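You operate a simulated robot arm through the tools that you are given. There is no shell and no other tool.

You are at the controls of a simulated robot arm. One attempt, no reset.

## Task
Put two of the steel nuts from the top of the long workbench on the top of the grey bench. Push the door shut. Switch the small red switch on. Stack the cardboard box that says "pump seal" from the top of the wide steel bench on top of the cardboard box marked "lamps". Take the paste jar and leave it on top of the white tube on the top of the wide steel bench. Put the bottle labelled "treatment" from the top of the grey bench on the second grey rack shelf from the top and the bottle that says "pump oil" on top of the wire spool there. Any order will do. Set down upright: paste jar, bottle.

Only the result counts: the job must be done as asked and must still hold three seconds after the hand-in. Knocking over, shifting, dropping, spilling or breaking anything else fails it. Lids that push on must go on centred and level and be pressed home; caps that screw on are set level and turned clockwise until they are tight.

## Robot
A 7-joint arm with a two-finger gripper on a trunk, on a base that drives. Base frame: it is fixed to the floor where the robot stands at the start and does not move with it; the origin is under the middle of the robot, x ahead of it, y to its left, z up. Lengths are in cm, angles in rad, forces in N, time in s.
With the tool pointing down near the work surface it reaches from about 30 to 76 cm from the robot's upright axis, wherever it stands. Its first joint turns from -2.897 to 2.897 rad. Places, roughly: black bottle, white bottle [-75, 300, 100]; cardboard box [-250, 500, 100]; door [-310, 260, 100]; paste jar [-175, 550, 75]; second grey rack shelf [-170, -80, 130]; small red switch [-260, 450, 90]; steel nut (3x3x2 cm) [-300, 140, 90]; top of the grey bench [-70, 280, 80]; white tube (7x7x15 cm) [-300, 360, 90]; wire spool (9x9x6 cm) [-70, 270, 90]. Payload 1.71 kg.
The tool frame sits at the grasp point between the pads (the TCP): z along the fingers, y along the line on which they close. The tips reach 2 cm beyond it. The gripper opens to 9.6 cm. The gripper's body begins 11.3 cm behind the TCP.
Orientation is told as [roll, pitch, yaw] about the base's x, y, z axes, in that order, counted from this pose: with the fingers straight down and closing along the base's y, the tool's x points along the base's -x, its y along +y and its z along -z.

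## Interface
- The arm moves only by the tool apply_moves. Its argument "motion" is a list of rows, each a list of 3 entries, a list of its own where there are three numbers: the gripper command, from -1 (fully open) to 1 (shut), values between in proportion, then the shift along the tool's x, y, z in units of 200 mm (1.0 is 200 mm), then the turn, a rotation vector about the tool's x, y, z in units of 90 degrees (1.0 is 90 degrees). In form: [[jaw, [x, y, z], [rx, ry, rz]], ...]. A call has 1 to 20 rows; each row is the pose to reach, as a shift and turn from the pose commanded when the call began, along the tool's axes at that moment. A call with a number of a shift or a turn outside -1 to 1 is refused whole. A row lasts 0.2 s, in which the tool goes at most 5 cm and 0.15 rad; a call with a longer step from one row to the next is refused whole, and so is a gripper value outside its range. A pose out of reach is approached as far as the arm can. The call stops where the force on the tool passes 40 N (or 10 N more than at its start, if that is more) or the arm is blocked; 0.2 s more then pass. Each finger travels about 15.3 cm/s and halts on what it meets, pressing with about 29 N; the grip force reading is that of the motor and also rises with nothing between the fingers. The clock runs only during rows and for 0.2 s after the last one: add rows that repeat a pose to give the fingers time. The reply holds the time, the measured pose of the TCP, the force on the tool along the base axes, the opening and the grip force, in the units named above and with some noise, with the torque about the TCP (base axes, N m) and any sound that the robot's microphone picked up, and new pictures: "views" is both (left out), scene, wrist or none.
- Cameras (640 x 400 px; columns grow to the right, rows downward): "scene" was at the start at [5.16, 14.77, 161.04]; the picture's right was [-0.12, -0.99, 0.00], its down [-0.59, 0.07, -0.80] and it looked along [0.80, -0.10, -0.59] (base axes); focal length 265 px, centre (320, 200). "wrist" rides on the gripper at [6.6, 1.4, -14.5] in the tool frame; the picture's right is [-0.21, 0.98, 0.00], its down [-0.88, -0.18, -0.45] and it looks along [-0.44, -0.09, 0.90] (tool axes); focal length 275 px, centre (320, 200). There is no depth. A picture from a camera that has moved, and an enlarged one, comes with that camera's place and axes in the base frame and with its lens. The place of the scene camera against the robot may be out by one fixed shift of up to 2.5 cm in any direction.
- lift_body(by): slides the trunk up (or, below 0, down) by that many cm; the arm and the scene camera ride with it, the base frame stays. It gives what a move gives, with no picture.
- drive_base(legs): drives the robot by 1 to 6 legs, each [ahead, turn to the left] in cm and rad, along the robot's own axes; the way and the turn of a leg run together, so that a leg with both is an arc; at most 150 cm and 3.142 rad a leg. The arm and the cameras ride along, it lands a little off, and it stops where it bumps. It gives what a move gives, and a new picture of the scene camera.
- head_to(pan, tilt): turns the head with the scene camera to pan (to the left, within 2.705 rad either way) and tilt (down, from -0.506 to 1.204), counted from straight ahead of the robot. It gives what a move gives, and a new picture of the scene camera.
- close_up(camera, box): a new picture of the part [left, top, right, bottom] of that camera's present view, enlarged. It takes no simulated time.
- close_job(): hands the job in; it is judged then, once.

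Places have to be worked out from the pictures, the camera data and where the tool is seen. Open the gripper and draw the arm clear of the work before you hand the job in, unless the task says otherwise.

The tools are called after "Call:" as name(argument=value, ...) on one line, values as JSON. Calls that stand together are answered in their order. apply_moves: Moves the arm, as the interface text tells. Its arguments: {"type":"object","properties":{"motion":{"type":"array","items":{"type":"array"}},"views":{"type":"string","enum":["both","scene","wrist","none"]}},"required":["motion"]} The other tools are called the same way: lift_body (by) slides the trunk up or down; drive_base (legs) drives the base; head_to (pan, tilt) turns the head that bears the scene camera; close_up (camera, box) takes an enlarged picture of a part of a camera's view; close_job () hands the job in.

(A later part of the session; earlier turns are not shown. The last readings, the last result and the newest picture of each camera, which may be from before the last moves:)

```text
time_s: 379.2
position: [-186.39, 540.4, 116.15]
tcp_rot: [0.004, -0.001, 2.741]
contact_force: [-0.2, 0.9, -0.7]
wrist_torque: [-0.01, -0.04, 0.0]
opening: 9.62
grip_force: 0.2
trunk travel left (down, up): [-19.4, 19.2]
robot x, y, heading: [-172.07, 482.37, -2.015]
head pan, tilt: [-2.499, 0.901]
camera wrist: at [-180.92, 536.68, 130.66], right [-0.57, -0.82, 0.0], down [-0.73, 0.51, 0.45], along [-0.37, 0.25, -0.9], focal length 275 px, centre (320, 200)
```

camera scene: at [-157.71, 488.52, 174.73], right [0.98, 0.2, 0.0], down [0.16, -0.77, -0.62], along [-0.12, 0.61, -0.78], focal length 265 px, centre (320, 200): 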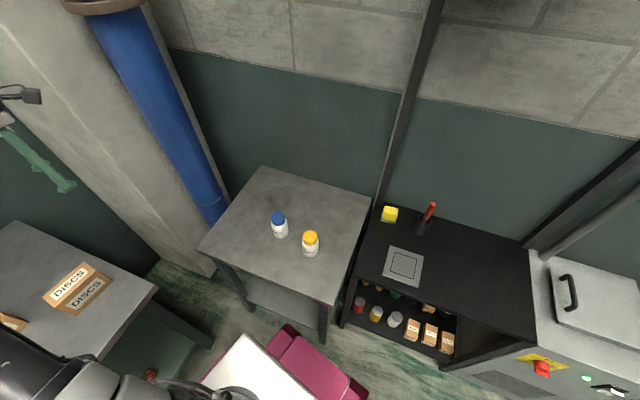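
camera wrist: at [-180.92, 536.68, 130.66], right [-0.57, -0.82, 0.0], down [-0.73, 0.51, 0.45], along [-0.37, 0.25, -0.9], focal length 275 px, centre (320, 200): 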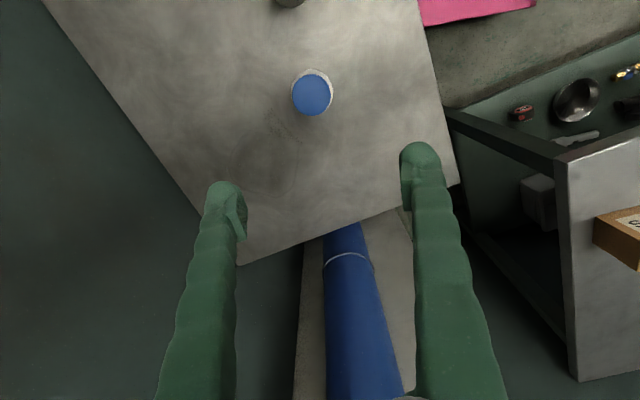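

Triangulation suggests the cap top at z≈94. I centre over (-183.5,539.5) and lower the trunk 8 cm to measure again.

Call:
apply_moves(motion=[[-1, [0.06, 0, 0], [0, 0, 0]], [-1, [0.14, -0.012, 0], [0, 0, 0]], [-1, [0.14, -0.012, 0], [0, 0, 0]]], views="none")

Call:
lift_body(by=-8)

Call:
close_up(camera="wrist", box=[240, 60, 400, 160])

```text
time_s: 380.0
position: [-183.74, 539.54, 116.14]
tcp_rot: [0.004, -0.002, 2.742]
contact_force: [-0.4, -0.4, -0.2]
wrist_torque: [0.02, 0.01, -0.05]
opening: 9.59
grip_force: 0.1
trunk travel left (down, up): [-19.4, 19.2]
robot x, y, heading: [-172.47, 482.64, -2.012]
head pan, tilt: [-2.499, 0.901]
```

```text
time_s: 381.2
position: [-183.76, 539.6, 108.11]
tcp_rot: [0.003, -0.002, 2.744]
contact_force: [-0.4, 0.2, 0.2]
wrist_torque: [-0.01, -0.01, 0.01]
opening: 9.6
grip_force: 0.0
trunk travel left (down, up): [-11.4, 27.2]
robot x, y, heading: [-172.37, 482.62, -2.017]
head pan, tilt: [-2.499, 0.901]
```

```text
4.00 times, centred on (320, 110) of wrist
camera zoom: at [-178.28, 535.81, 122.65], right [-0.57, -0.82, 0.0], down [-0.73, 0.51, 0.45], along [-0.37, 0.25, -0.9], focal length 1101 px, centre (320, 560)
```

zoom: 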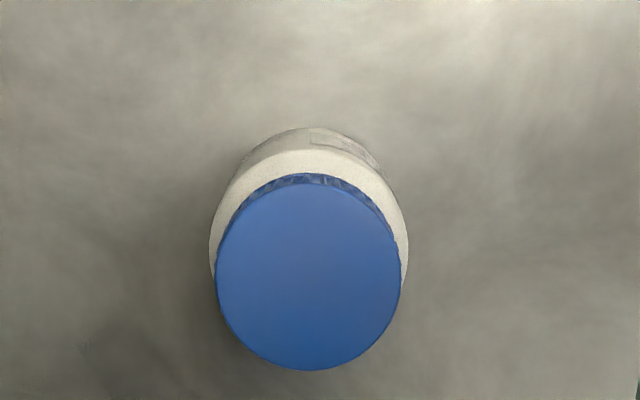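

I lower 5 cm more and measure again.

Call:
lift_body(by=-5)

Call:
close_up(camera="wrist", box=[240, 80, 400, 180])

```text
time_s: 382.1
position: [-183.58, 539.49, 103.14]
tcp_rot: [0.005, -0.002, 2.742]
contact_force: [0.9, 0.2, -0.5]
wrist_torque: [-0.01, 0.02, 0.01]
opening: 9.61
grip_force: 0.1
trunk travel left (down, up): [-6.4, 32.2]
robot x, y, heading: [-172.26, 482.57, -2.017]
head pan, tilt: [-2.499, 0.901]
```

```text
4.00 times, centred on (320, 130) of wrist
camera zoom: at [-178.23, 535.81, 117.57], right [-0.57, -0.82, 0.0], down [-0.73, 0.51, 0.45], along [-0.37, 0.25, -0.9], focal length 1101 px, centre (320, 480)
```

zoom: 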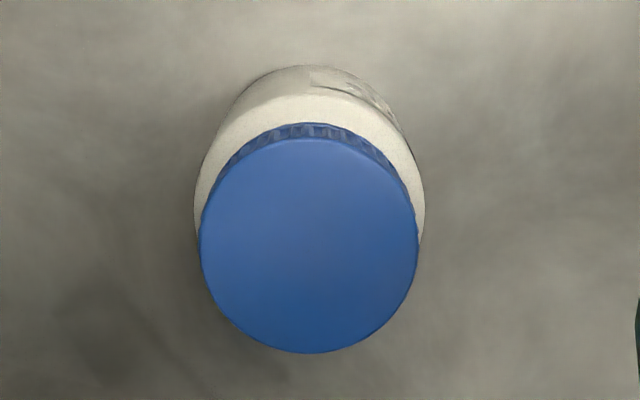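

Cap top is at z≈93.5, the jar body ~5.3 cm wide, centred at (-183.3,539.4). I descend to TCP z≈89.3.

Call:
apply_moves(motion=[[-1, [0.015, 0, 0.15], [0, 0, 0]], [-0.8, [0.015, 0, 0.3], [0, 0, 0]], [-0.6, [0.015, 0, 0.45], [0, 0, 0]], [-0.5, [0.015, 0, 0.58], [0, 0, 0]], [-0.5, [0.015, 0, 0.69], [0, 0, 0]], [-0.5, [0.015, 0, 0.69], [0, 0, 0]]], views="wrist")

```text
time_s: 383.5
position: [-183.41, 539.42, 89.17]
tcp_rot: [0.005, -0.001, 2.742]
contact_force: [0.2, -0.2, -0.3]
wrist_torque: [-0.04, -0.01, -0.01]
opening: 7.2
grip_force: 0.1
trunk travel left (down, up): [-6.4, 32.2]
robot x, y, heading: [-172.19, 482.75, -2.019]
head pan, tilt: [-2.499, 0.901]
camera wrist: at [-178.01, 535.66, 103.76], right [-0.57, -0.82, 0.0], down [-0.73, 0.51, 0.45], along [-0.37, 0.25, -0.9], focal length 275 px, centre (320, 200)
```

wrist: 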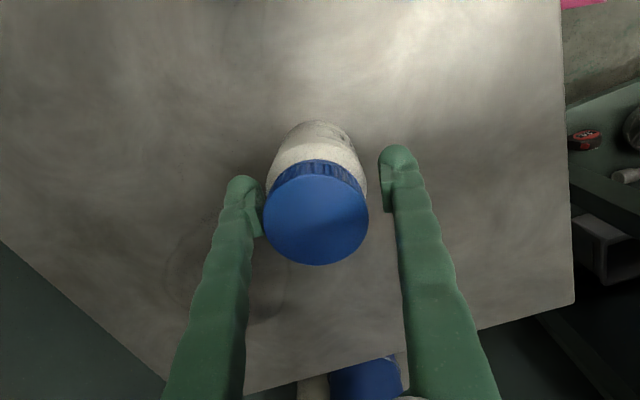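

The jar is centred between the pads. I close.

Call:
apply_moves(motion=[[-0.2, [0, 0, 0], [0, 0, 0]], [0.1, [0, 0, 0], [0, 0, 0]], [0.4, [0, 0, 0], [0, 0, 0]], [0.7, [0, 0, 0], [0, 0, 0]], [0.7, [0, 0, 0], [0, 0, 0]]], views="wrist")

```text
time_s: 384.7
position: [-183.44, 539.44, 89.27]
tcp_rot: [0.004, -0.002, 2.741]
contact_force: [0.4, 1.4, 0.5]
wrist_torque: [0.05, -0.04, 0.01]
opening: 5.74
grip_force: 28.5
trunk travel left (down, up): [-6.4, 32.2]
robot x, y, heading: [-172.2, 482.17, -2.015]
head pan, tilt: [-2.499, 0.901]
camera wrist: at [-178.0, 535.66, 103.79], right [-0.57, -0.82, 0.0], down [-0.73, 0.51, 0.45], along [-0.37, 0.25, -0.9], focal length 275 px, centre (320, 200)
```

wrist: 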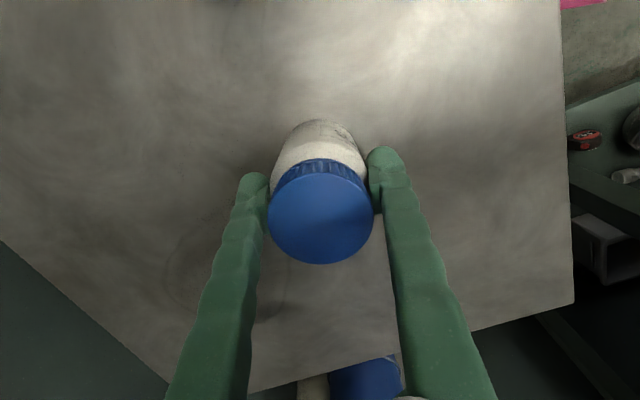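

Gripped at 5.74 cm. I lift it and check.

Call:
apply_moves(motion=[[0.7, [0, 0, -0.05], [0, 0, 0]], [0.7, [0, 0, -0.2], [0, 0, 0]], [0.7, [0, 0, -0.4], [0, 0, 0]], [0.7, [0, 0, -0.6], [0, 0, 0]], [0.7, [0, 0, -0.8], [0, 0, 0]], [0.7, [0, 0, -0.95], [0, 0, 0]], [0.7, [0, 0, -0.95], [0, 0, 0]]], views="both")

Call:
close_up(camera="scene", box=[180, 120, 400, 260])

```text
time_s: 386.3
position: [-183.43, 539.51, 108.2]
tcp_rot: [0.007, -0.002, 2.741]
contact_force: [-0.2, -0.7, -2.6]
wrist_torque: [0.01, 0.0, -0.02]
opening: 5.75
grip_force: 28.9
trunk travel left (down, up): [-6.4, 32.2]
robot x, y, heading: [-172.27, 482.4, -2.016]
head pan, tilt: [-2.499, 0.901]
camera scene: at [-157.13, 489.67, 147.55], right [0.98, 0.2, 0.0], down [0.15, -0.77, -0.62], along [-0.12, 0.61, -0.79], focal length 265 px, centre (320, 200)
camera wrist: at [-177.97, 535.82, 122.69], right [-0.57, -0.82, 0.01], down [-0.73, 0.51, 0.45], along [-0.37, 0.25, -0.9], focal length 275 px, centre (320, 200)
```

scene: 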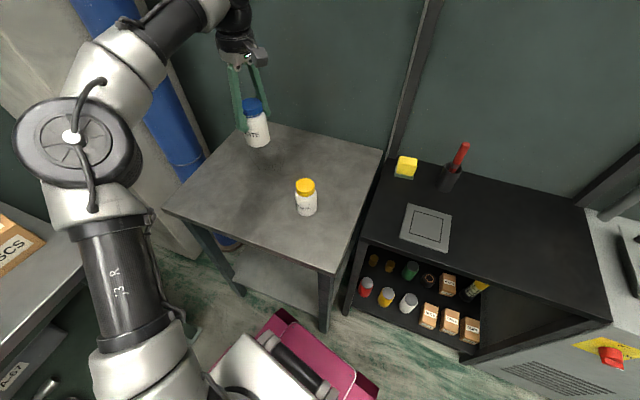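
wrist: 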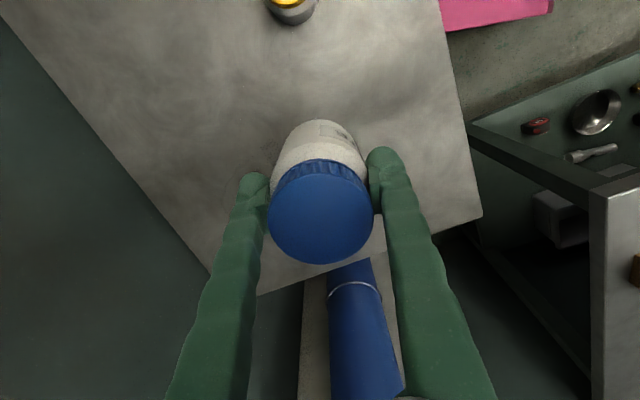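

```text
2.86 times, centred on (290, 190) of scene
camera zoom: at [-157.13, 489.67, 147.55], right [0.98, 0.2, 0.0], down [0.15, -0.77, -0.62], along [-0.12, 0.61, -0.79], focal length 758 px, centre (406, 229)
```

zoom: 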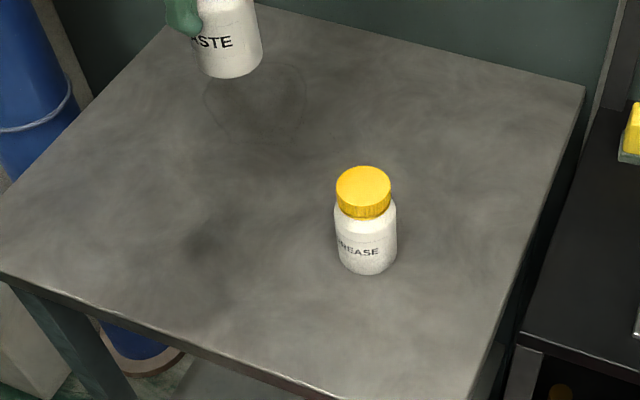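

The paste jar is lifted safely (2.6 N). I raise the trunk and drive down the aisle, around the wide bench's near corner, to stand in front of the shut door.

Call:
lift_body(by=26)

Call:
drive_base(legs=[[45, 0], [0, 0.271], [85, 0], [84, 0], [0, -1.588], [68, 0]])

```text
time_s: 389.0
position: [-183.33, 539.64, 134.15]
tcp_rot: [0.005, -0.003, 2.741]
contact_force: [-0.2, 0.0, -2.5]
wrist_torque: [0.0, 0.03, 0.05]
opening: 5.71
grip_force: 29.0
trunk travel left (down, up): [-32.4, 6.2]
robot x, y, heading: [-172.29, 482.58, -2.011]
head pan, tilt: [-2.499, 0.901]
```

```text
time_s: 409.8
position: [-234.03, 313.3, 134.42]
tcp_rot: [0.006, 0.0, 1.432]
contact_force: [-1.0, 0.3, -3.1]
wrist_torque: [-0.01, 0.0, -0.01]
opening: 5.71
grip_force: 29.2
trunk travel left (down, up): [-32.4, 6.2]
robot x, y, heading: [-286.56, 287.77, 2.958]
head pan, tilt: [-2.499, 0.901]
camera scene: at [-274.14, 274.86, 173.46], right [0.45, -0.9, -0.01], down [-0.71, -0.35, -0.61], along [0.54, 0.28, -0.79], focal length 265 px, centre (320, 200)
```

scene: 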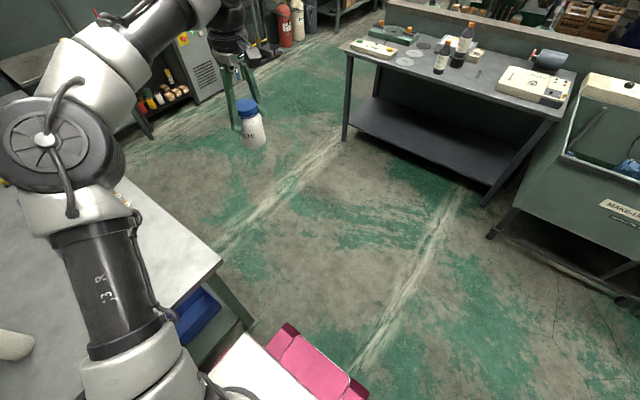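

I am in front of the door with the jar held high. I turn left so the arm swings over the bench end toward the tube.

Call:
drive_base(legs=[[0, 1.31]])

Call:
close_up(camera="wrist", box=[0, 0, 640, 400])

```text
time_s: 414.1
position: [-298.8, 343.38, 134.93]
tcp_rot: [-0.005, -0.003, 2.751]
contact_force: [0.8, -0.1, -2.6]
wrist_torque: [-0.02, -0.01, -0.01]
opening: 5.7
grip_force: 29.2
trunk travel left (down, up): [-32.4, 6.2]
robot x, y, heading: [-286.17, 287.85, -2.001]
head pan, tilt: [-2.499, 0.901]
camera scene: at [-270.2, 297.16, 173.45], right [0.98, 0.21, -0.01], down [0.16, -0.78, -0.61], along [-0.14, 0.6, -0.79], focal length 265 px, centre (320, 200)
```

scene: 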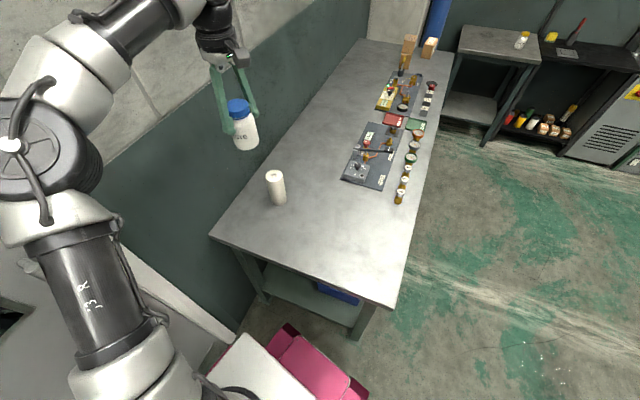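

```text
1.00 times, centred on (320, 200) of wrist (not enlarged: the box is as wide or as high as the picture)
camera zoom: at [-293.4, 339.56, 149.49], right [-0.56, -0.83, -0.01], down [-0.74, 0.5, 0.45], along [-0.37, 0.26, -0.89], focal length 275 px, centre (320, 200)
```

zoom: 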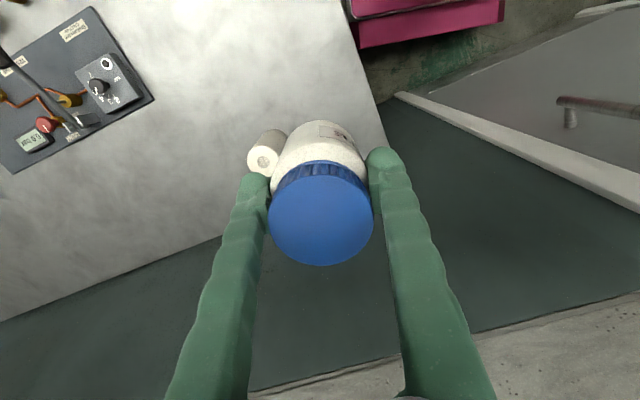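

The tube shows just beyond the jar, near (-301,358). I lower the trunk 12 cm and measure it again for height.

Call:
close_up(camera="wrist", box=[200, 100, 360, 200])

Call:
lift_body(by=-12)

Call:
close_up(camera="wrist", box=[200, 100, 360, 200])

```text
4.00 times, centred on (280, 150) of wrist
camera zoom: at [-293.4, 339.56, 149.49], right [-0.56, -0.83, -0.01], down [-0.74, 0.5, 0.45], along [-0.37, 0.26, -0.89], focal length 1101 px, centre (480, 400)
```

zoom: 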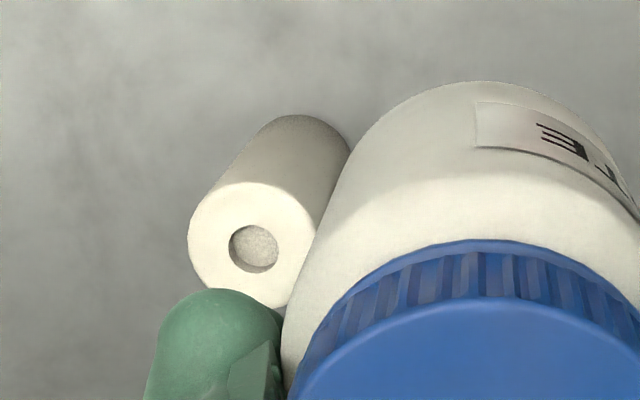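

```text
time_s: 415.6
position: [-299.62, 341.58, 123.85]
tcp_rot: [-0.02, -0.003, 2.751]
contact_force: [0.4, -0.7, -1.8]
wrist_torque: [0.02, -0.04, -0.01]
opening: 5.67
grip_force: 29.3
trunk travel left (down, up): [-20.4, 18.2]
robot x, y, heading: [-286.05, 287.74, -2.003]
head pan, tilt: [-2.499, 0.901]
```

```text
4.00 times, centred on (280, 150) of wrist
camera zoom: at [-294.31, 337.53, 138.2], right [-0.56, -0.83, -0.02], down [-0.74, 0.5, 0.45], along [-0.36, 0.27, -0.89], focal length 1101 px, centre (480, 400)
```

zoom: 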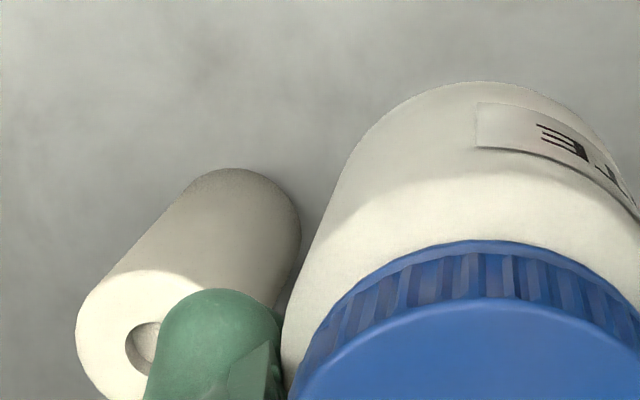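

The tube's top centre triangulates to (-301.1,358.5,99.7). I back the base 5 cm closer for easier reach and re-read the pose.

Call:
drive_base(legs=[[-5, 0]])

Call:
apply_moves(motion=[[0.7, [0, 0, 0], [-0.006, 0, 0]], [0.7, [0, 0, 0], [-0.012, 0, 0]], [0.7, [0, 0, 0], [-0.012, 0, 0]]], views="wrist")

```text
time_s: 416.5
position: [-298.11, 345.05, 124.14]
tcp_rot: [-0.03, -0.003, 2.753]
contact_force: [0.5, -1.2, -2.2]
wrist_torque: [0.05, -0.04, 0.02]
opening: 5.69
grip_force: 29.7
trunk travel left (down, up): [-20.4, 18.2]
robot x, y, heading: [-283.76, 292.31, -2.004]
head pan, tilt: [-2.499, 0.901]
camera scene: at [-268.96, 299.82, 161.62], right [0.98, 0.21, 0.0], down [0.16, -0.77, -0.62], along [-0.13, 0.6, -0.79], focal length 265 px, centre (320, 200)
```

scene: 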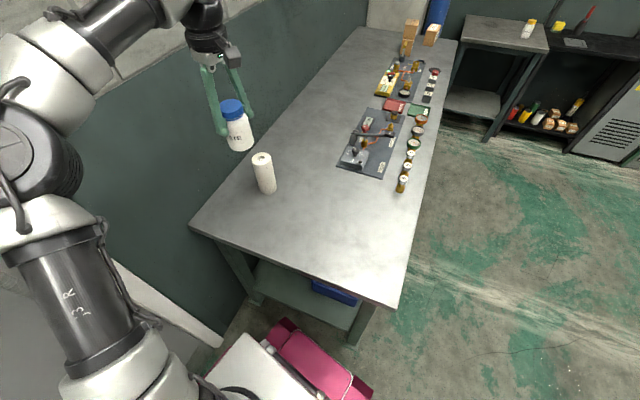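

```text
time_s: 417.3
position: [-297.3, 346.58, 123.58]
tcp_rot: [0.001, -0.001, 2.751]
contact_force: [1.8, 1.2, -3.7]
wrist_torque: [-0.17, 0.25, -0.02]
opening: 5.7
grip_force: 28.8
trunk travel left (down, up): [-20.4, 18.2]
robot x, y, heading: [-284.24, 292.29, -2.004]
head pan, tilt: [-2.499, 0.901]
camera wrist: at [-291.9, 342.85, 138.12], right [-0.56, -0.83, 0.0], down [-0.74, 0.51, 0.45], along [-0.37, 0.25, -0.89], focal length 275 px, centre (320, 200)
```

wrist: 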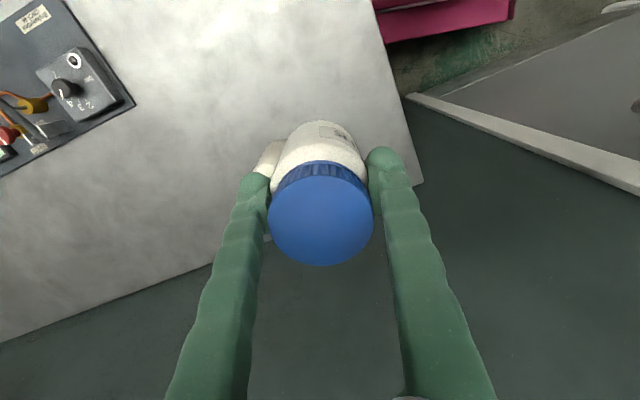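

The hand is level again. I carry the jar over the tube at (-301.1,358.5).

Call:
apply_moves(motion=[[0.7, [-0.1, -0.12, 0], [0, 0, 0]], [0.7, [-0.2, -0.24, 0], [0, 0, 0]], [0.7, [-0.3, -0.36, 0], [0, 0, 0]], [0.7, [-0.4025, -0.478, 0], [0, 0, 0]], [0.7, [-0.4025, -0.478, 0], [0, 0, 0]]], views="both")

Call:
close_up(camera="scene", box=[200, 80, 360, 220])

```text
time_s: 418.5
position: [-301.62, 354.61, 123.04]
tcp_rot: [-0.008, -0.004, 2.754]
contact_force: [0.4, 0.0, -2.3]
wrist_torque: [0.09, 0.03, 0.01]
opening: 5.71
grip_force: 28.6
out of reach, approached as far as the arm can: row 3, 4, 5
trunk travel left (down, up): [-20.4, 18.2]
robot x, y, heading: [-284.39, 292.45, -2.003]
head pan, tilt: [-2.499, 0.901]
camera scene: at [-268.23, 301.08, 161.49], right [0.98, 0.21, -0.01], down [0.16, -0.77, -0.61], along [-0.14, 0.6, -0.79], focal length 265 px, centre (320, 200)
camera wrist: at [-296.16, 350.81, 137.52], right [-0.56, -0.83, -0.01], down [-0.74, 0.5, 0.45], along [-0.37, 0.26, -0.89], focal length 275 px, centre (320, 200)
```

scene: 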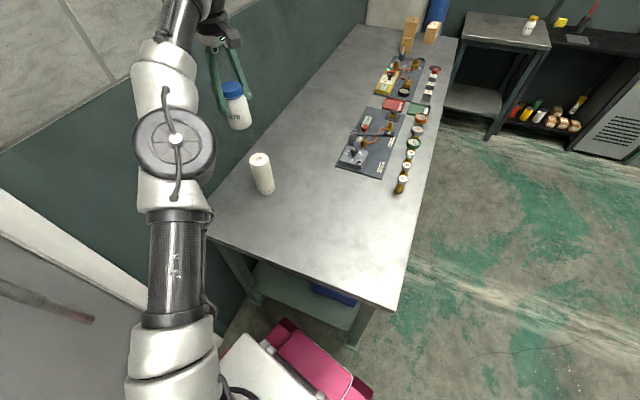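
wrist: 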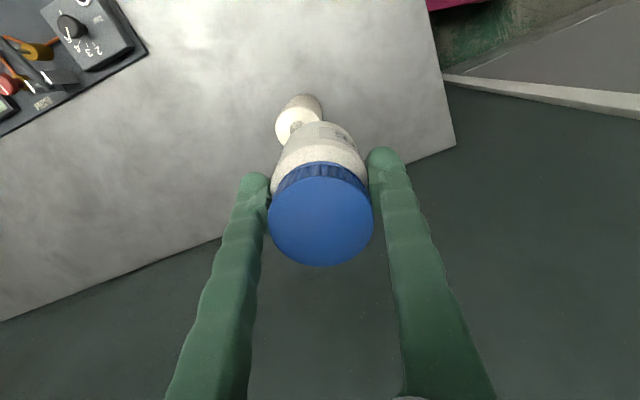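

```text
2.86 times, centred on (280, 150) of scene
camera zoom: at [-268.23, 301.08, 161.49], right [0.98, 0.21, -0.01], down [0.16, -0.77, -0.61], along [-0.14, 0.6, -0.79], focal length 758 px, centre (434, 343)
```

zoom: 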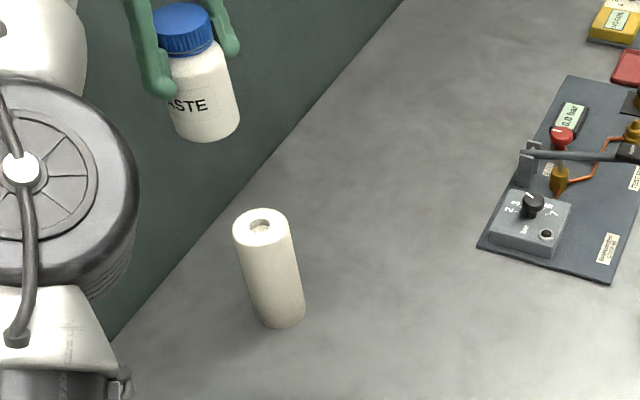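

At this height the reach falls short. I raise the trunk by 12 cm and lower the arm by the same, which extends its reach, then re-read.

Call:
lift_body(by=12)

Call:
apply_moves(motion=[[0.7, [0, 0, 0.15], [0, 0, 0]], [0.7, [0, 0, 0.35], [0, 0, 0]], [0.7, [0, 0, 0.55], [0, 0, 0]], [0.7, [0, 0, 0.75], [0, 0, 0]], [0.7, [0, 0, 0.75], [0, 0, 0]]], views="wrist")

```text
time_s: 420.0
position: [-302.0, 354.9, 135.42]
tcp_rot: [-0.01, -0.001, 2.755]
contact_force: [-0.4, 0.4, -3.3]
wrist_torque: [-0.04, -0.05, 0.01]
opening: 5.69
grip_force: 29.2
trunk travel left (down, up): [-32.4, 6.2]
robot x, y, heading: [-283.78, 292.12, -1.998]
head pan, tilt: [-2.499, 0.901]
```

```text
time_s: 421.2
position: [-301.9, 354.17, 120.0]
tcp_rot: [-0.013, -0.005, 2.757]
contact_force: [0.2, 0.6, -2.7]
wrist_torque: [0.0, -0.02, -0.02]
opening: 5.72
grip_force: 28.8
trunk travel left (down, up): [-32.4, 6.2]
robot x, y, heading: [-284.22, 292.21, -2.0]
head pan, tilt: [-2.499, 0.901]
camera wrist: at [-296.32, 350.23, 134.45], right [-0.56, -0.83, -0.01], down [-0.74, 0.5, 0.45], along [-0.37, 0.26, -0.89], focal length 275 px, centre (320, 200)
```

wrist: 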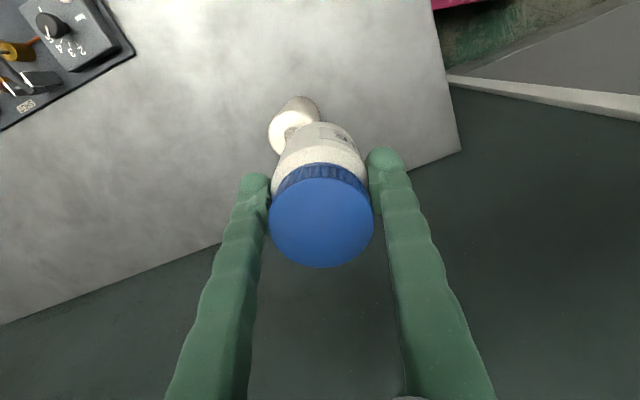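

Reach is fine now. I enlarge the visible part of the tube to refine its centre.

Call:
close_up(camera="wrist", box=[240, 80, 368, 160])

```text
5.00 times, centred on (304, 120) of wrist
camera zoom: at [-296.32, 350.23, 134.45], right [-0.56, -0.83, -0.01], down [-0.74, 0.5, 0.45], along [-0.37, 0.26, -0.89], focal length 1376 px, centre (400, 600)
```

zoom: 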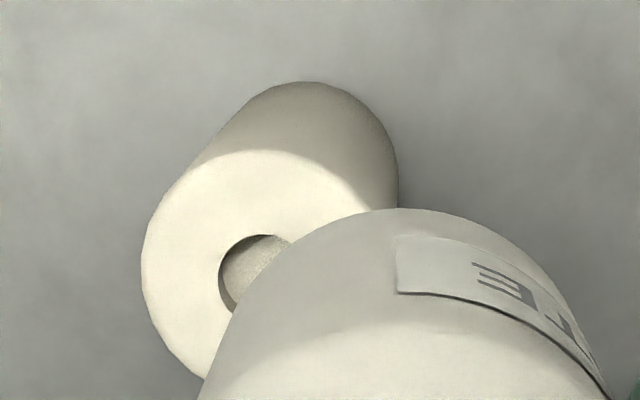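

The tube centre refines to (-301.1,358.2), its diameter ~6.3 cm. I shift over it, level the hand, and lower to TCP z≈111.

Call:
apply_moves(motion=[[0.7, [-0.02, -0.1, 0], [-0.004, 0.002, 0]], [0.7, [-0.0385, -0.202, 0], [-0.008, 0.003, 0]], [0.7, [-0.0385, -0.202, 0.15], [-0.008, 0.003, 0]], [0.7, [-0.0385, -0.202, 0.3], [-0.008, 0.003, 0]], [0.7, [-0.0385, -0.202, 0.45], [-0.008, 0.003, 0]], [0.7, [-0.0385, -0.202, 0.45], [-0.008, 0.003, 0]]], views="both")

Call:
close_up(camera="scene", box=[200, 120, 320, 260])

```text
time_s: 422.6
position: [-301.03, 358.43, 110.89]
tcp_rot: [0.0, 0.001, 2.754]
contact_force: [-0.5, 0.0, -3.1]
wrist_torque: [0.02, 0.0, -0.01]
opening: 5.71
grip_force: 29.1
trunk travel left (down, up): [-32.4, 6.2]
robot x, y, heading: [-284.06, 292.3, -2.003]
head pan, tilt: [-2.499, 0.901]
camera scene: at [-268.04, 301.79, 173.45], right [0.98, 0.21, -0.01], down [0.16, -0.78, -0.61], along [-0.14, 0.6, -0.79], focal length 265 px, centre (320, 200)
camera wrist: at [-295.5, 354.66, 125.41], right [-0.56, -0.83, 0.0], down [-0.74, 0.5, 0.44], along [-0.37, 0.25, -0.9], focal length 275 px, centre (320, 200)
```

scene: 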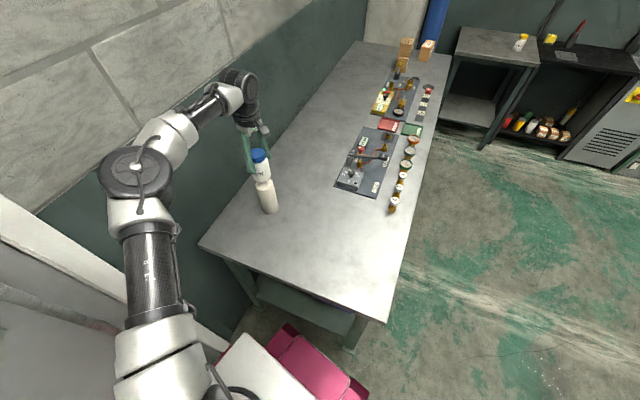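
wrist: 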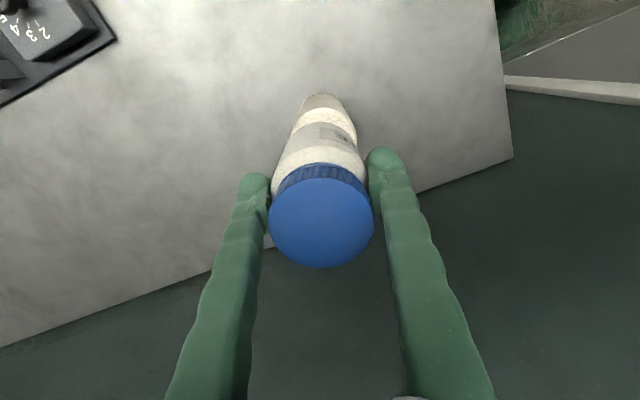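

```text
2.86 times, centred on (260, 190) of scene
camera zoom: at [-268.04, 301.79, 173.45], right [0.98, 0.21, -0.01], down [0.16, -0.78, -0.61], along [-0.14, 0.6, -0.79], focal length 758 px, centre (491, 229)
```

zoom: 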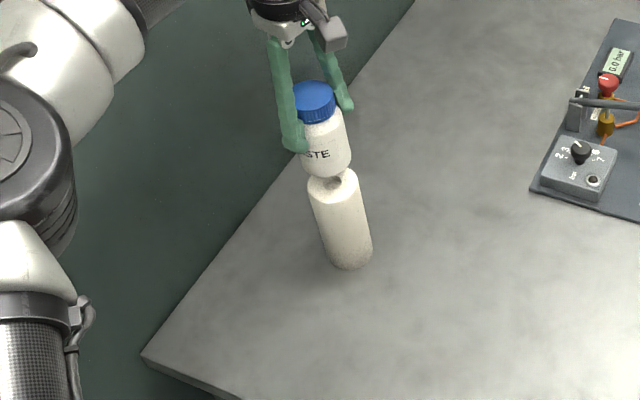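

The jar hovers just over the tube and the axes nearly coincide. I enlarge the wrist view to judge the remaining offset.

Call:
close_up(camera="wrist", box=[256, 80, 384, 160])

```text
5.00 times, centred on (320, 120) of wrist
camera zoom: at [-295.5, 354.66, 125.41], right [-0.56, -0.83, 0.0], down [-0.74, 0.5, 0.44], along [-0.37, 0.25, -0.9], focal length 1376 px, centre (320, 600)
```

zoom: 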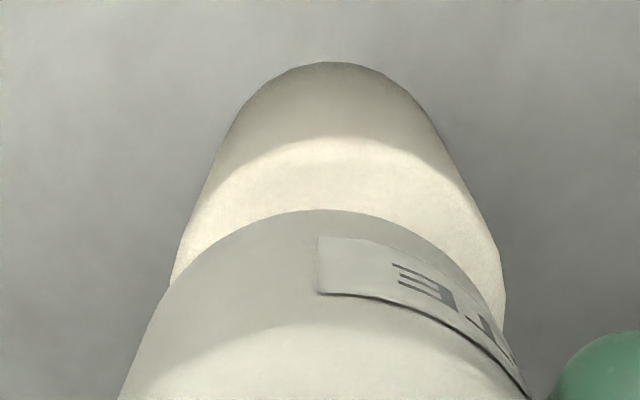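

The tube's centre is about 0.4 cm south of the TCP; I correct that and lower to z≈106.5.

Call:
apply_moves(motion=[[0.7, [0.004, 0.019, 0.05], [0, 0, 0]], [0.7, [0.004, 0.019, 0.12], [0, 0, 0]], [0.7, [0.004, 0.019, 0.18], [0, 0, 0]], [0.7, [0.004, 0.019, 0.22], [0, 0, 0]], [0.7, [0.004, 0.019, 0.22], [0, 0, 0]]], views="none")

Call:
close_up(camera="scene", box=[220, 130, 310, 220])

```text
time_s: 423.8
position: [-301.02, 357.83, 106.91]
tcp_rot: [-0.005, -0.003, 2.756]
contact_force: [-1.5, 1.3, 36.2]
wrist_torque: [0.04, 0.06, -0.06]
opening: 5.79
grip_force: 28.5
trunk travel left (down, up): [-32.4, 6.2]
robot x, y, heading: [-284.41, 292.73, -2.002]
head pan, tilt: [-2.499, 0.901]
```

```text
4.44 times, centred on (265, 175) of scene
camera zoom: at [-267.99, 301.41, 173.49], right [0.98, 0.21, -0.01], down [0.16, -0.77, -0.61], along [-0.14, 0.6, -0.79], focal length 1179 px, centre (564, 311)
```

zoom: 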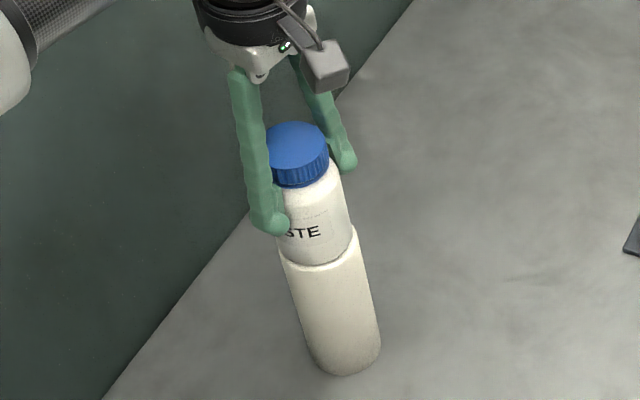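

Contact already (36 N) at TCP 106.9: the jar rests on the tube, well centred. I ease up 0.35 cm and check the force.

Call:
apply_moves(motion=[[0.7, [0, 0, -0.01], [0, 0, 0]], [0.7, [0, 0, -0.017], [0, 0, 0]], [0.7, [0, 0, -0.017], [0, 0, 0]]], views="none")

```text
time_s: 424.6
position: [-301.11, 357.84, 106.89]
tcp_rot: [0.001, -0.001, 2.755]
contact_force: [-0.2, 4.6, 20.2]
wrist_torque: [0.34, 0.15, -0.06]
opening: 5.76
grip_force: 28.6
trunk travel left (down, up): [-32.4, 6.2]
robot x, y, heading: [-284.18, 292.56, -2.002]
head pan, tilt: [-2.499, 0.901]
```

Still 20 N; I ease another 0.25 cm, then open slowly.

Call:
apply_moves(motion=[[0.7, [0, 0, -0.008], [0, 0, 0]], [0.7, [0, 0, -0.012], [0, 0, 0]], [0.7, [0, 0, -0.012], [0, 0, 0]]], views="none")

```text
time_s: 425.4
position: [-301.03, 357.84, 107.06]
tcp_rot: [0.002, 0.003, 2.754]
contact_force: [0.0, -0.9, -2.5]
wrist_torque: [-0.01, -0.02, 0.03]
opening: 5.79
grip_force: 29.7
trunk travel left (down, up): [-32.4, 6.2]
robot x, y, heading: [-284.22, 292.49, -2.004]
head pan, tilt: [-2.499, 0.901]
```

Now it hangs free by a hair. I lower 0.1 cm and open the fingers gently.

Call:
apply_moves(motion=[[0.7, [0, 0, 0.006], [0, 0, 0]], [0.7, [0, 0, 0.006], [0, 0, 0]], [0.0, [0, 0, 0.006], [0, 0, 0]], [-0.3, [0, 0, 0.006], [0, 0, 0]], [-0.6, [0, 0, 0.006], [0, 0, 0]], [-0.6, [0, 0, 0.006], [0, 0, 0]]], views="wrist")

Call:
close_up(camera="scene", box=[220, 130, 310, 220])

```text
time_s: 426.8
position: [-300.88, 357.88, 107.04]
tcp_rot: [0.001, 0.002, 2.753]
contact_force: [-0.1, 0.5, -0.5]
wrist_torque: [0.01, -0.04, -0.02]
opening: 7.67
grip_force: 0.1
trunk travel left (down, up): [-32.4, 6.2]
robot x, y, heading: [-283.88, 292.47, -2.0]
head pan, tilt: [-2.499, 0.901]
camera wrist: at [-295.55, 354.22, 121.51], right [-0.56, -0.83, 0.0], down [-0.74, 0.5, 0.44], along [-0.37, 0.25, -0.9], focal length 275 px, centre (320, 200)
```

wrist: 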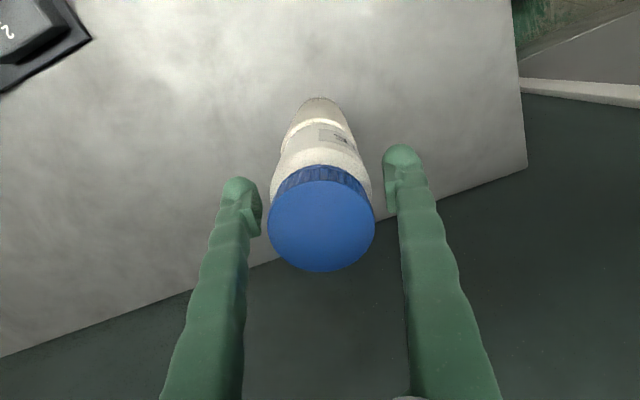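

```text
4.44 times, centred on (265, 175) of scene
camera zoom: at [-268.07, 301.78, 173.45], right [0.98, 0.21, -0.01], down [0.16, -0.78, -0.61], along [-0.14, 0.6, -0.79], focal length 1179 px, centre (564, 311)
```

zoom: 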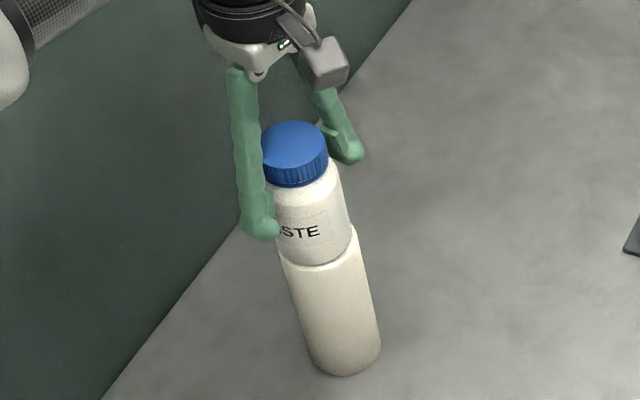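

The jar stands upright and free. I open fully and rise straight up 11 cm.

Call:
apply_moves(motion=[[-0.9, [0, 0, -0.02], [0, 0, 0]], [-0.9, [0, 0, -0.1], [0, 0, 0]], [-0.9, [0, 0, -0.2], [0, 0, 0]], [-0.9, [0, 0, -0.3], [0, 0, 0]], [-0.9, [0, 0, -0.4], [0, 0, 0]], [-0.9, [0, 0, -0.5], [0, 0, 0]]], views="both")

Call:
close_up(camera="scene", box=[220, 130, 310, 220])

```text
time_s: 428.2
position: [-300.9, 358.0, 117.15]
tcp_rot: [0.0, 0.002, 2.754]
contact_force: [-0.6, 0.5, -0.3]
wrist_torque: [-0.02, -0.01, -0.02]
opening: 9.12
grip_force: 0.0
trunk travel left (down, up): [-32.4, 6.2]
robot x, y, heading: [-284.28, 292.59, -1.998]
head pan, tilt: [-2.499, 0.901]
camera scene: at [-268.04, 301.76, 173.45], right [0.98, 0.21, -0.01], down [0.16, -0.78, -0.61], along [-0.14, 0.6, -0.79], focal length 265 px, centre (320, 200)
camera wrist: at [-295.53, 354.24, 131.56], right [-0.56, -0.83, 0.0], down [-0.74, 0.5, 0.44], along [-0.37, 0.25, -0.9], focal length 275 px, centre (320, 200)
```

scene: 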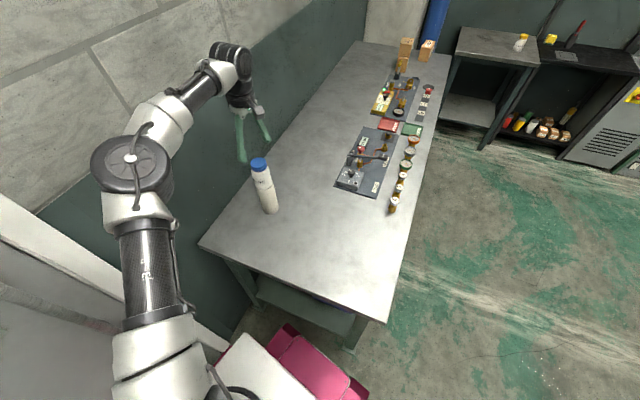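
wrist: 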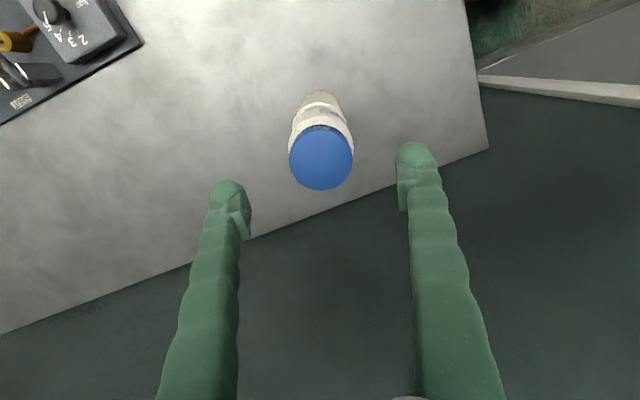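

```text
4.44 times, centred on (265, 175) of scene
camera zoom: at [-268.04, 301.76, 173.45], right [0.98, 0.21, -0.01], down [0.16, -0.78, -0.61], along [-0.14, 0.6, -0.79], focal length 1179 px, centre (564, 311)
```

zoom: 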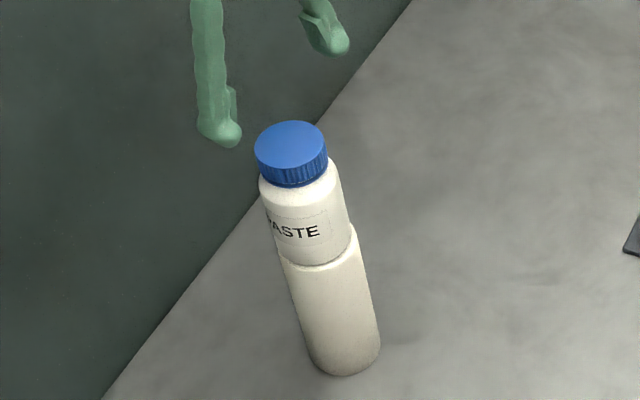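

The paste jar stands upright on the tube. I raise the trunk and draw the arm back toward the robot, clear of the work.

Call:
lift_body(by=6)

Call:
apply_moves(motion=[[-1, [0.11, 0.15, 0], [0, 0, 0]], [-1, [0.22, 0.3, 0], [0, 0, 0]], [-1, [0.33, 0.45, 0], [0, 0, 0]], [-1, [0.445, 0.6, 0], [0, 0, 0]], [-1, [0.5, 0.8, 0], [0, 0, 0]]], views="wrist")

Call:
head_to(pan=-1.6, tilt=0.3)

```text
time_s: 429.2
position: [-301.04, 357.92, 123.01]
tcp_rot: [0.003, 0.0, 2.754]
contact_force: [0.2, -0.2, 0.0]
wrist_torque: [-0.01, -0.01, -0.06]
opening: 9.14
grip_force: 0.1
trunk travel left (down, up): [-38.4, 0.2]
robot x, y, heading: [-283.54, 292.68, -1.999]
head pan, tilt: [-2.499, 0.901]
```

```text
time_s: 430.4
position: [-297.82, 338.99, 123.11]
tcp_rot: [-0.004, 0.001, 2.755]
contact_force: [-0.1, -0.7, 0.6]
wrist_torque: [0.08, 0.01, -0.02]
opening: 9.61
grip_force: 0.0
trunk travel left (down, up): [-38.4, 0.2]
robot x, y, heading: [-283.66, 292.48, -2.003]
head pan, tilt: [-2.499, 0.901]
camera wrist: at [-292.33, 335.19, 137.45], right [-0.56, -0.83, 0.0], down [-0.74, 0.5, 0.45], along [-0.37, 0.25, -0.9], focal length 275 px, centre (320, 200)
```

wrist: 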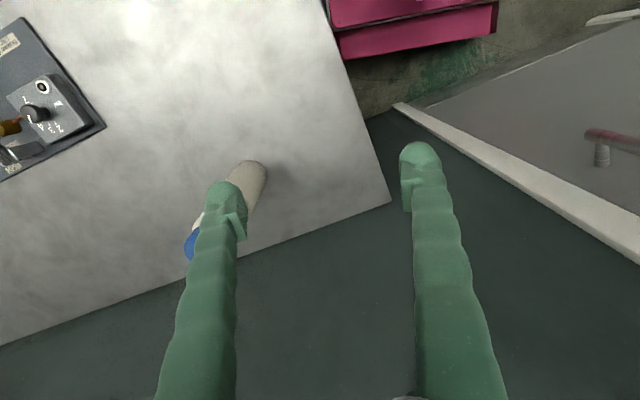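

```text
time_s: 431.6
position: [-297.64, 339.22, 122.89]
tcp_rot: [-0.001, 0.0, 2.756]
contact_force: [0.7, 0.6, 0.4]
wrist_torque: [-0.01, -0.03, 0.0]
opening: 9.59
grip_force: 0.1
trunk travel left (down, up): [-38.4, 0.2]
robot x, y, heading: [-283.93, 292.64, -1.999]
head pan, tilt: [-1.6, 0.3]
camera scene: at [-274.76, 298.71, 184.73], right [0.45, 0.9, -0.02], down [0.26, -0.15, -0.95], along [-0.86, 0.42, -0.3], focal length 265 px, centre (320, 200)
```

scene: 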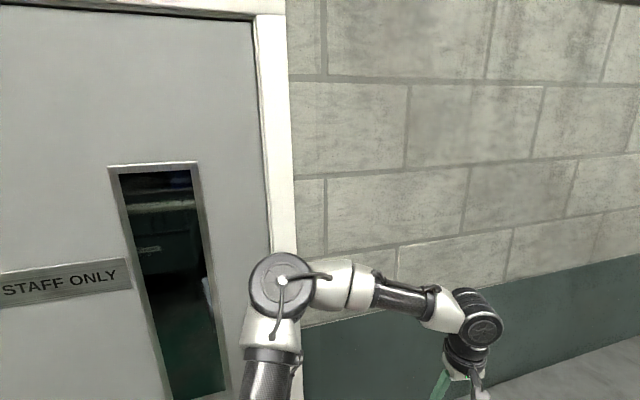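

I check the door's edge closely and then drive the robot off to the aisle for a last look over everything.

Call:
close_up(camera="scene", box=[200, 0, 320, 120])

Call:
drive_base(legs=[[20, 0], [0, 1.2], [70, 0]])

Call:
head_to(pan=2.6, tilt=0.4)

```text
3.33 times, centred on (260, 60) of scene
camera zoom: at [-274.76, 298.71, 184.73], right [0.45, 0.9, -0.02], down [0.26, -0.15, -0.95], along [-0.86, 0.42, -0.3], focal length 884 px, centre (520, 667)
```

zoom: 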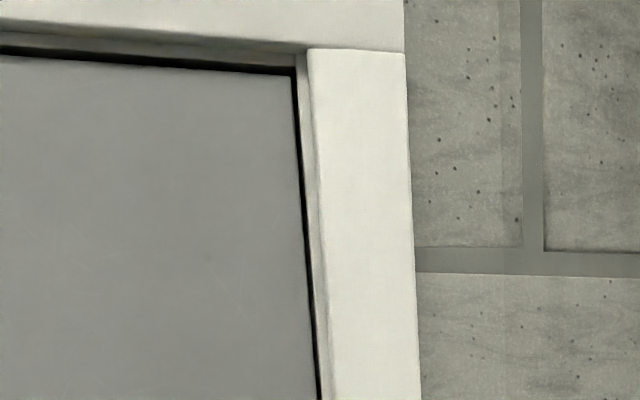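

```text
time_s: 434.9
position: [-321.7, 314.64, 122.29]
tcp_rot: [0.016, 0.007, 3.129]
contact_force: [23.7, -1.1, 2.5]
wrist_torque: [0.06, 4.24, -0.51]
opening: 9.59
grip_force: 0.0
trunk travel left (down, up): [-38.4, 0.2]
robot x, y, heading: [-292.58, 273.99, -1.603]
head pan, tilt: [-1.6, 0.3]
stopped in leg 2: the force on the tool passed its limit at 53 N (the readings are from after the stop); the commanded pose is now the measured one
camera scene: at [-285.91, 280.23, 184.86], right [0.06, 1.0, 0.0], down [0.29, -0.02, -0.96], along [-0.95, 0.06, -0.29], focal length 265 px, centre (320, 200)
```

scene: 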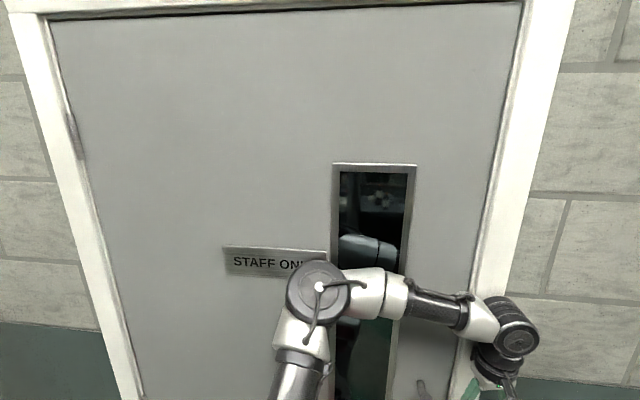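

```text
time_s: 438.3
position: [-321.68, 314.6, 122.3]
tcp_rot: [0.02, 0.003, 3.14]
contact_force: [35.4, -0.9, -4.5]
wrist_torque: [0.04, 5.65, -0.65]
opening: 9.6
grip_force: 0.0
trunk travel left (down, up): [-38.4, 0.2]
robot x, y, heading: [-292.51, 274.3, -1.602]
head pan, tilt: [2.601, 0.4]
camera scene: at [-271.04, 290.95, 183.59], right [0.84, -0.54, 0.01], down [-0.22, -0.34, -0.91], along [0.5, 0.77, -0.4], focal length 265 px, centre (320, 200)
```

scene: 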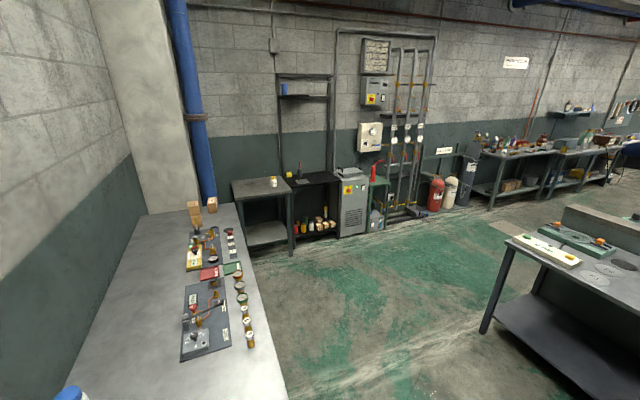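

My left turn swung the arm against the door frame (it stopped at 53 N). I turn back right, which swings it away, and go out the way I came in.

Call:
drive_base(legs=[[0, -0.4]])

Call:
head_to(pan=-1.3, tilt=0.4)

```text
time_s: 440.1
position: [-304.17, 323.12, 122.02]
tcp_rot: [0.021, 0.005, 2.744]
contact_force: [-0.2, 0.0, -0.3]
wrist_torque: [-0.01, 0.02, 0.01]
opening: 9.58
grip_force: 0.1
trunk travel left (down, up): [-38.4, 0.2]
robot x, y, heading: [-292.29, 274.54, -2.004]
head pan, tilt: [2.601, 0.4]
camera scene: at [-267.07, 281.69, 183.67], right [0.56, -0.83, 0.01], down [-0.33, -0.23, -0.92], along [0.76, 0.51, -0.4], focal length 265 px, centre (320, 200)
```

scene: 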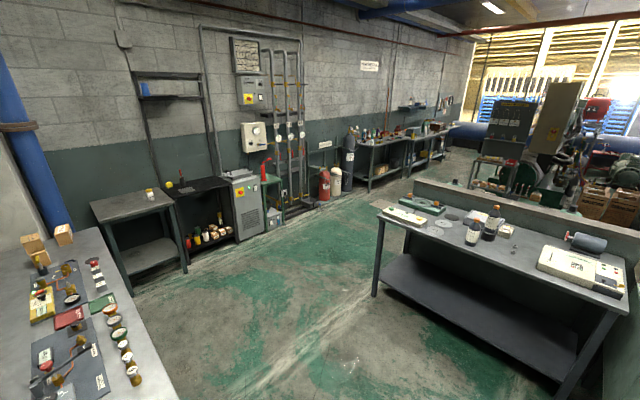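

```text
time_s: 443.3
position: [-304.98, 321.31, 122.62]
tcp_rot: [0.005, 0.004, 2.744]
contact_force: [0.3, 0.1, 0.5]
wrist_torque: [0.0, -0.01, -0.01]
opening: 9.6
grip_force: 0.1
trunk travel left (down, up): [-38.4, 0.2]
robot x, y, heading: [-292.43, 274.52, -2.002]
head pan, tilt: [-1.3, 0.4]
camera scene: at [-283.93, 277.9, 183.85], right [0.16, 0.99, -0.02], down [0.38, -0.08, -0.92], along [-0.91, 0.14, -0.39], focal length 265 px, centre (320, 200)
```

scene: 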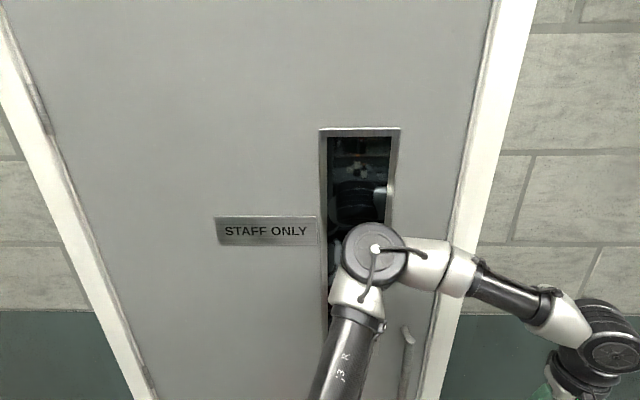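

Free again; the door is still shut. I turn right and reverse out into the aisle.

Call:
drive_base(legs=[[0, -1.33], [-68, 0]])

Call:
head_to(pan=-0.6, tilt=0.45)

```text
time_s: 451.2
position: [-182.81, 284.92, 122.63]
tcp_rot: [0.006, 0.004, 1.41]
contact_force: [1.3, -0.1, -0.4]
wrist_torque: [-0.04, 0.04, -0.01]
opening: 9.6
grip_force: 0.0
trunk travel left (down, up): [-38.4, 0.2]
robot x, y, heading: [-225.68, 261.45, 2.95]
head pan, tilt: [-1.3, 0.4]
camera scene: at [-220.55, 254.14, 183.85], right [1.0, 0.08, -0.02], down [0.01, -0.38, -0.92], along [-0.08, 0.92, -0.38], focal length 265 px, centre (320, 200)
```

scene: 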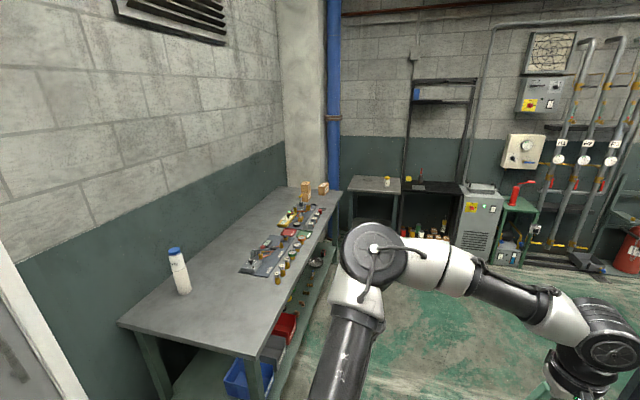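

```text
time_s: 452.2
position: [-184.83, 285.39, 123.21]
tcp_rot: [-0.01, 0.005, 1.412]
contact_force: [-0.9, -0.2, 0.5]
wrist_torque: [0.0, 0.01, -0.02]
opening: 9.6
grip_force: 0.0
trunk travel left (down, up): [-38.4, 0.2]
robot x, y, heading: [-225.7, 261.73, 2.943]
head pan, tilt: [-0.6, 0.45]
camera scene: at [-226.79, 251.55, 183.47], right [0.71, 0.7, -0.01], down [0.29, -0.31, -0.91], along [-0.64, 0.64, -0.42], focal length 265 px, centre (320, 200)
```

scene: 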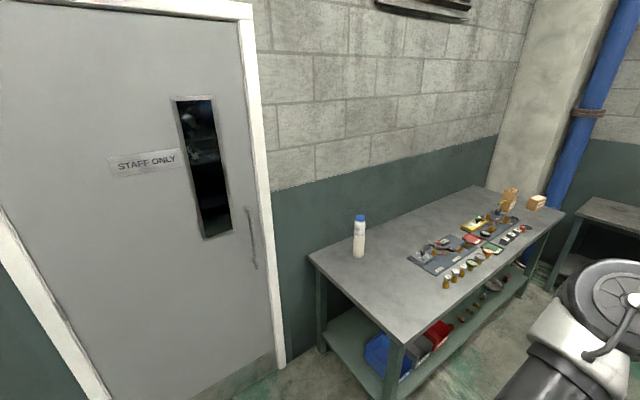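

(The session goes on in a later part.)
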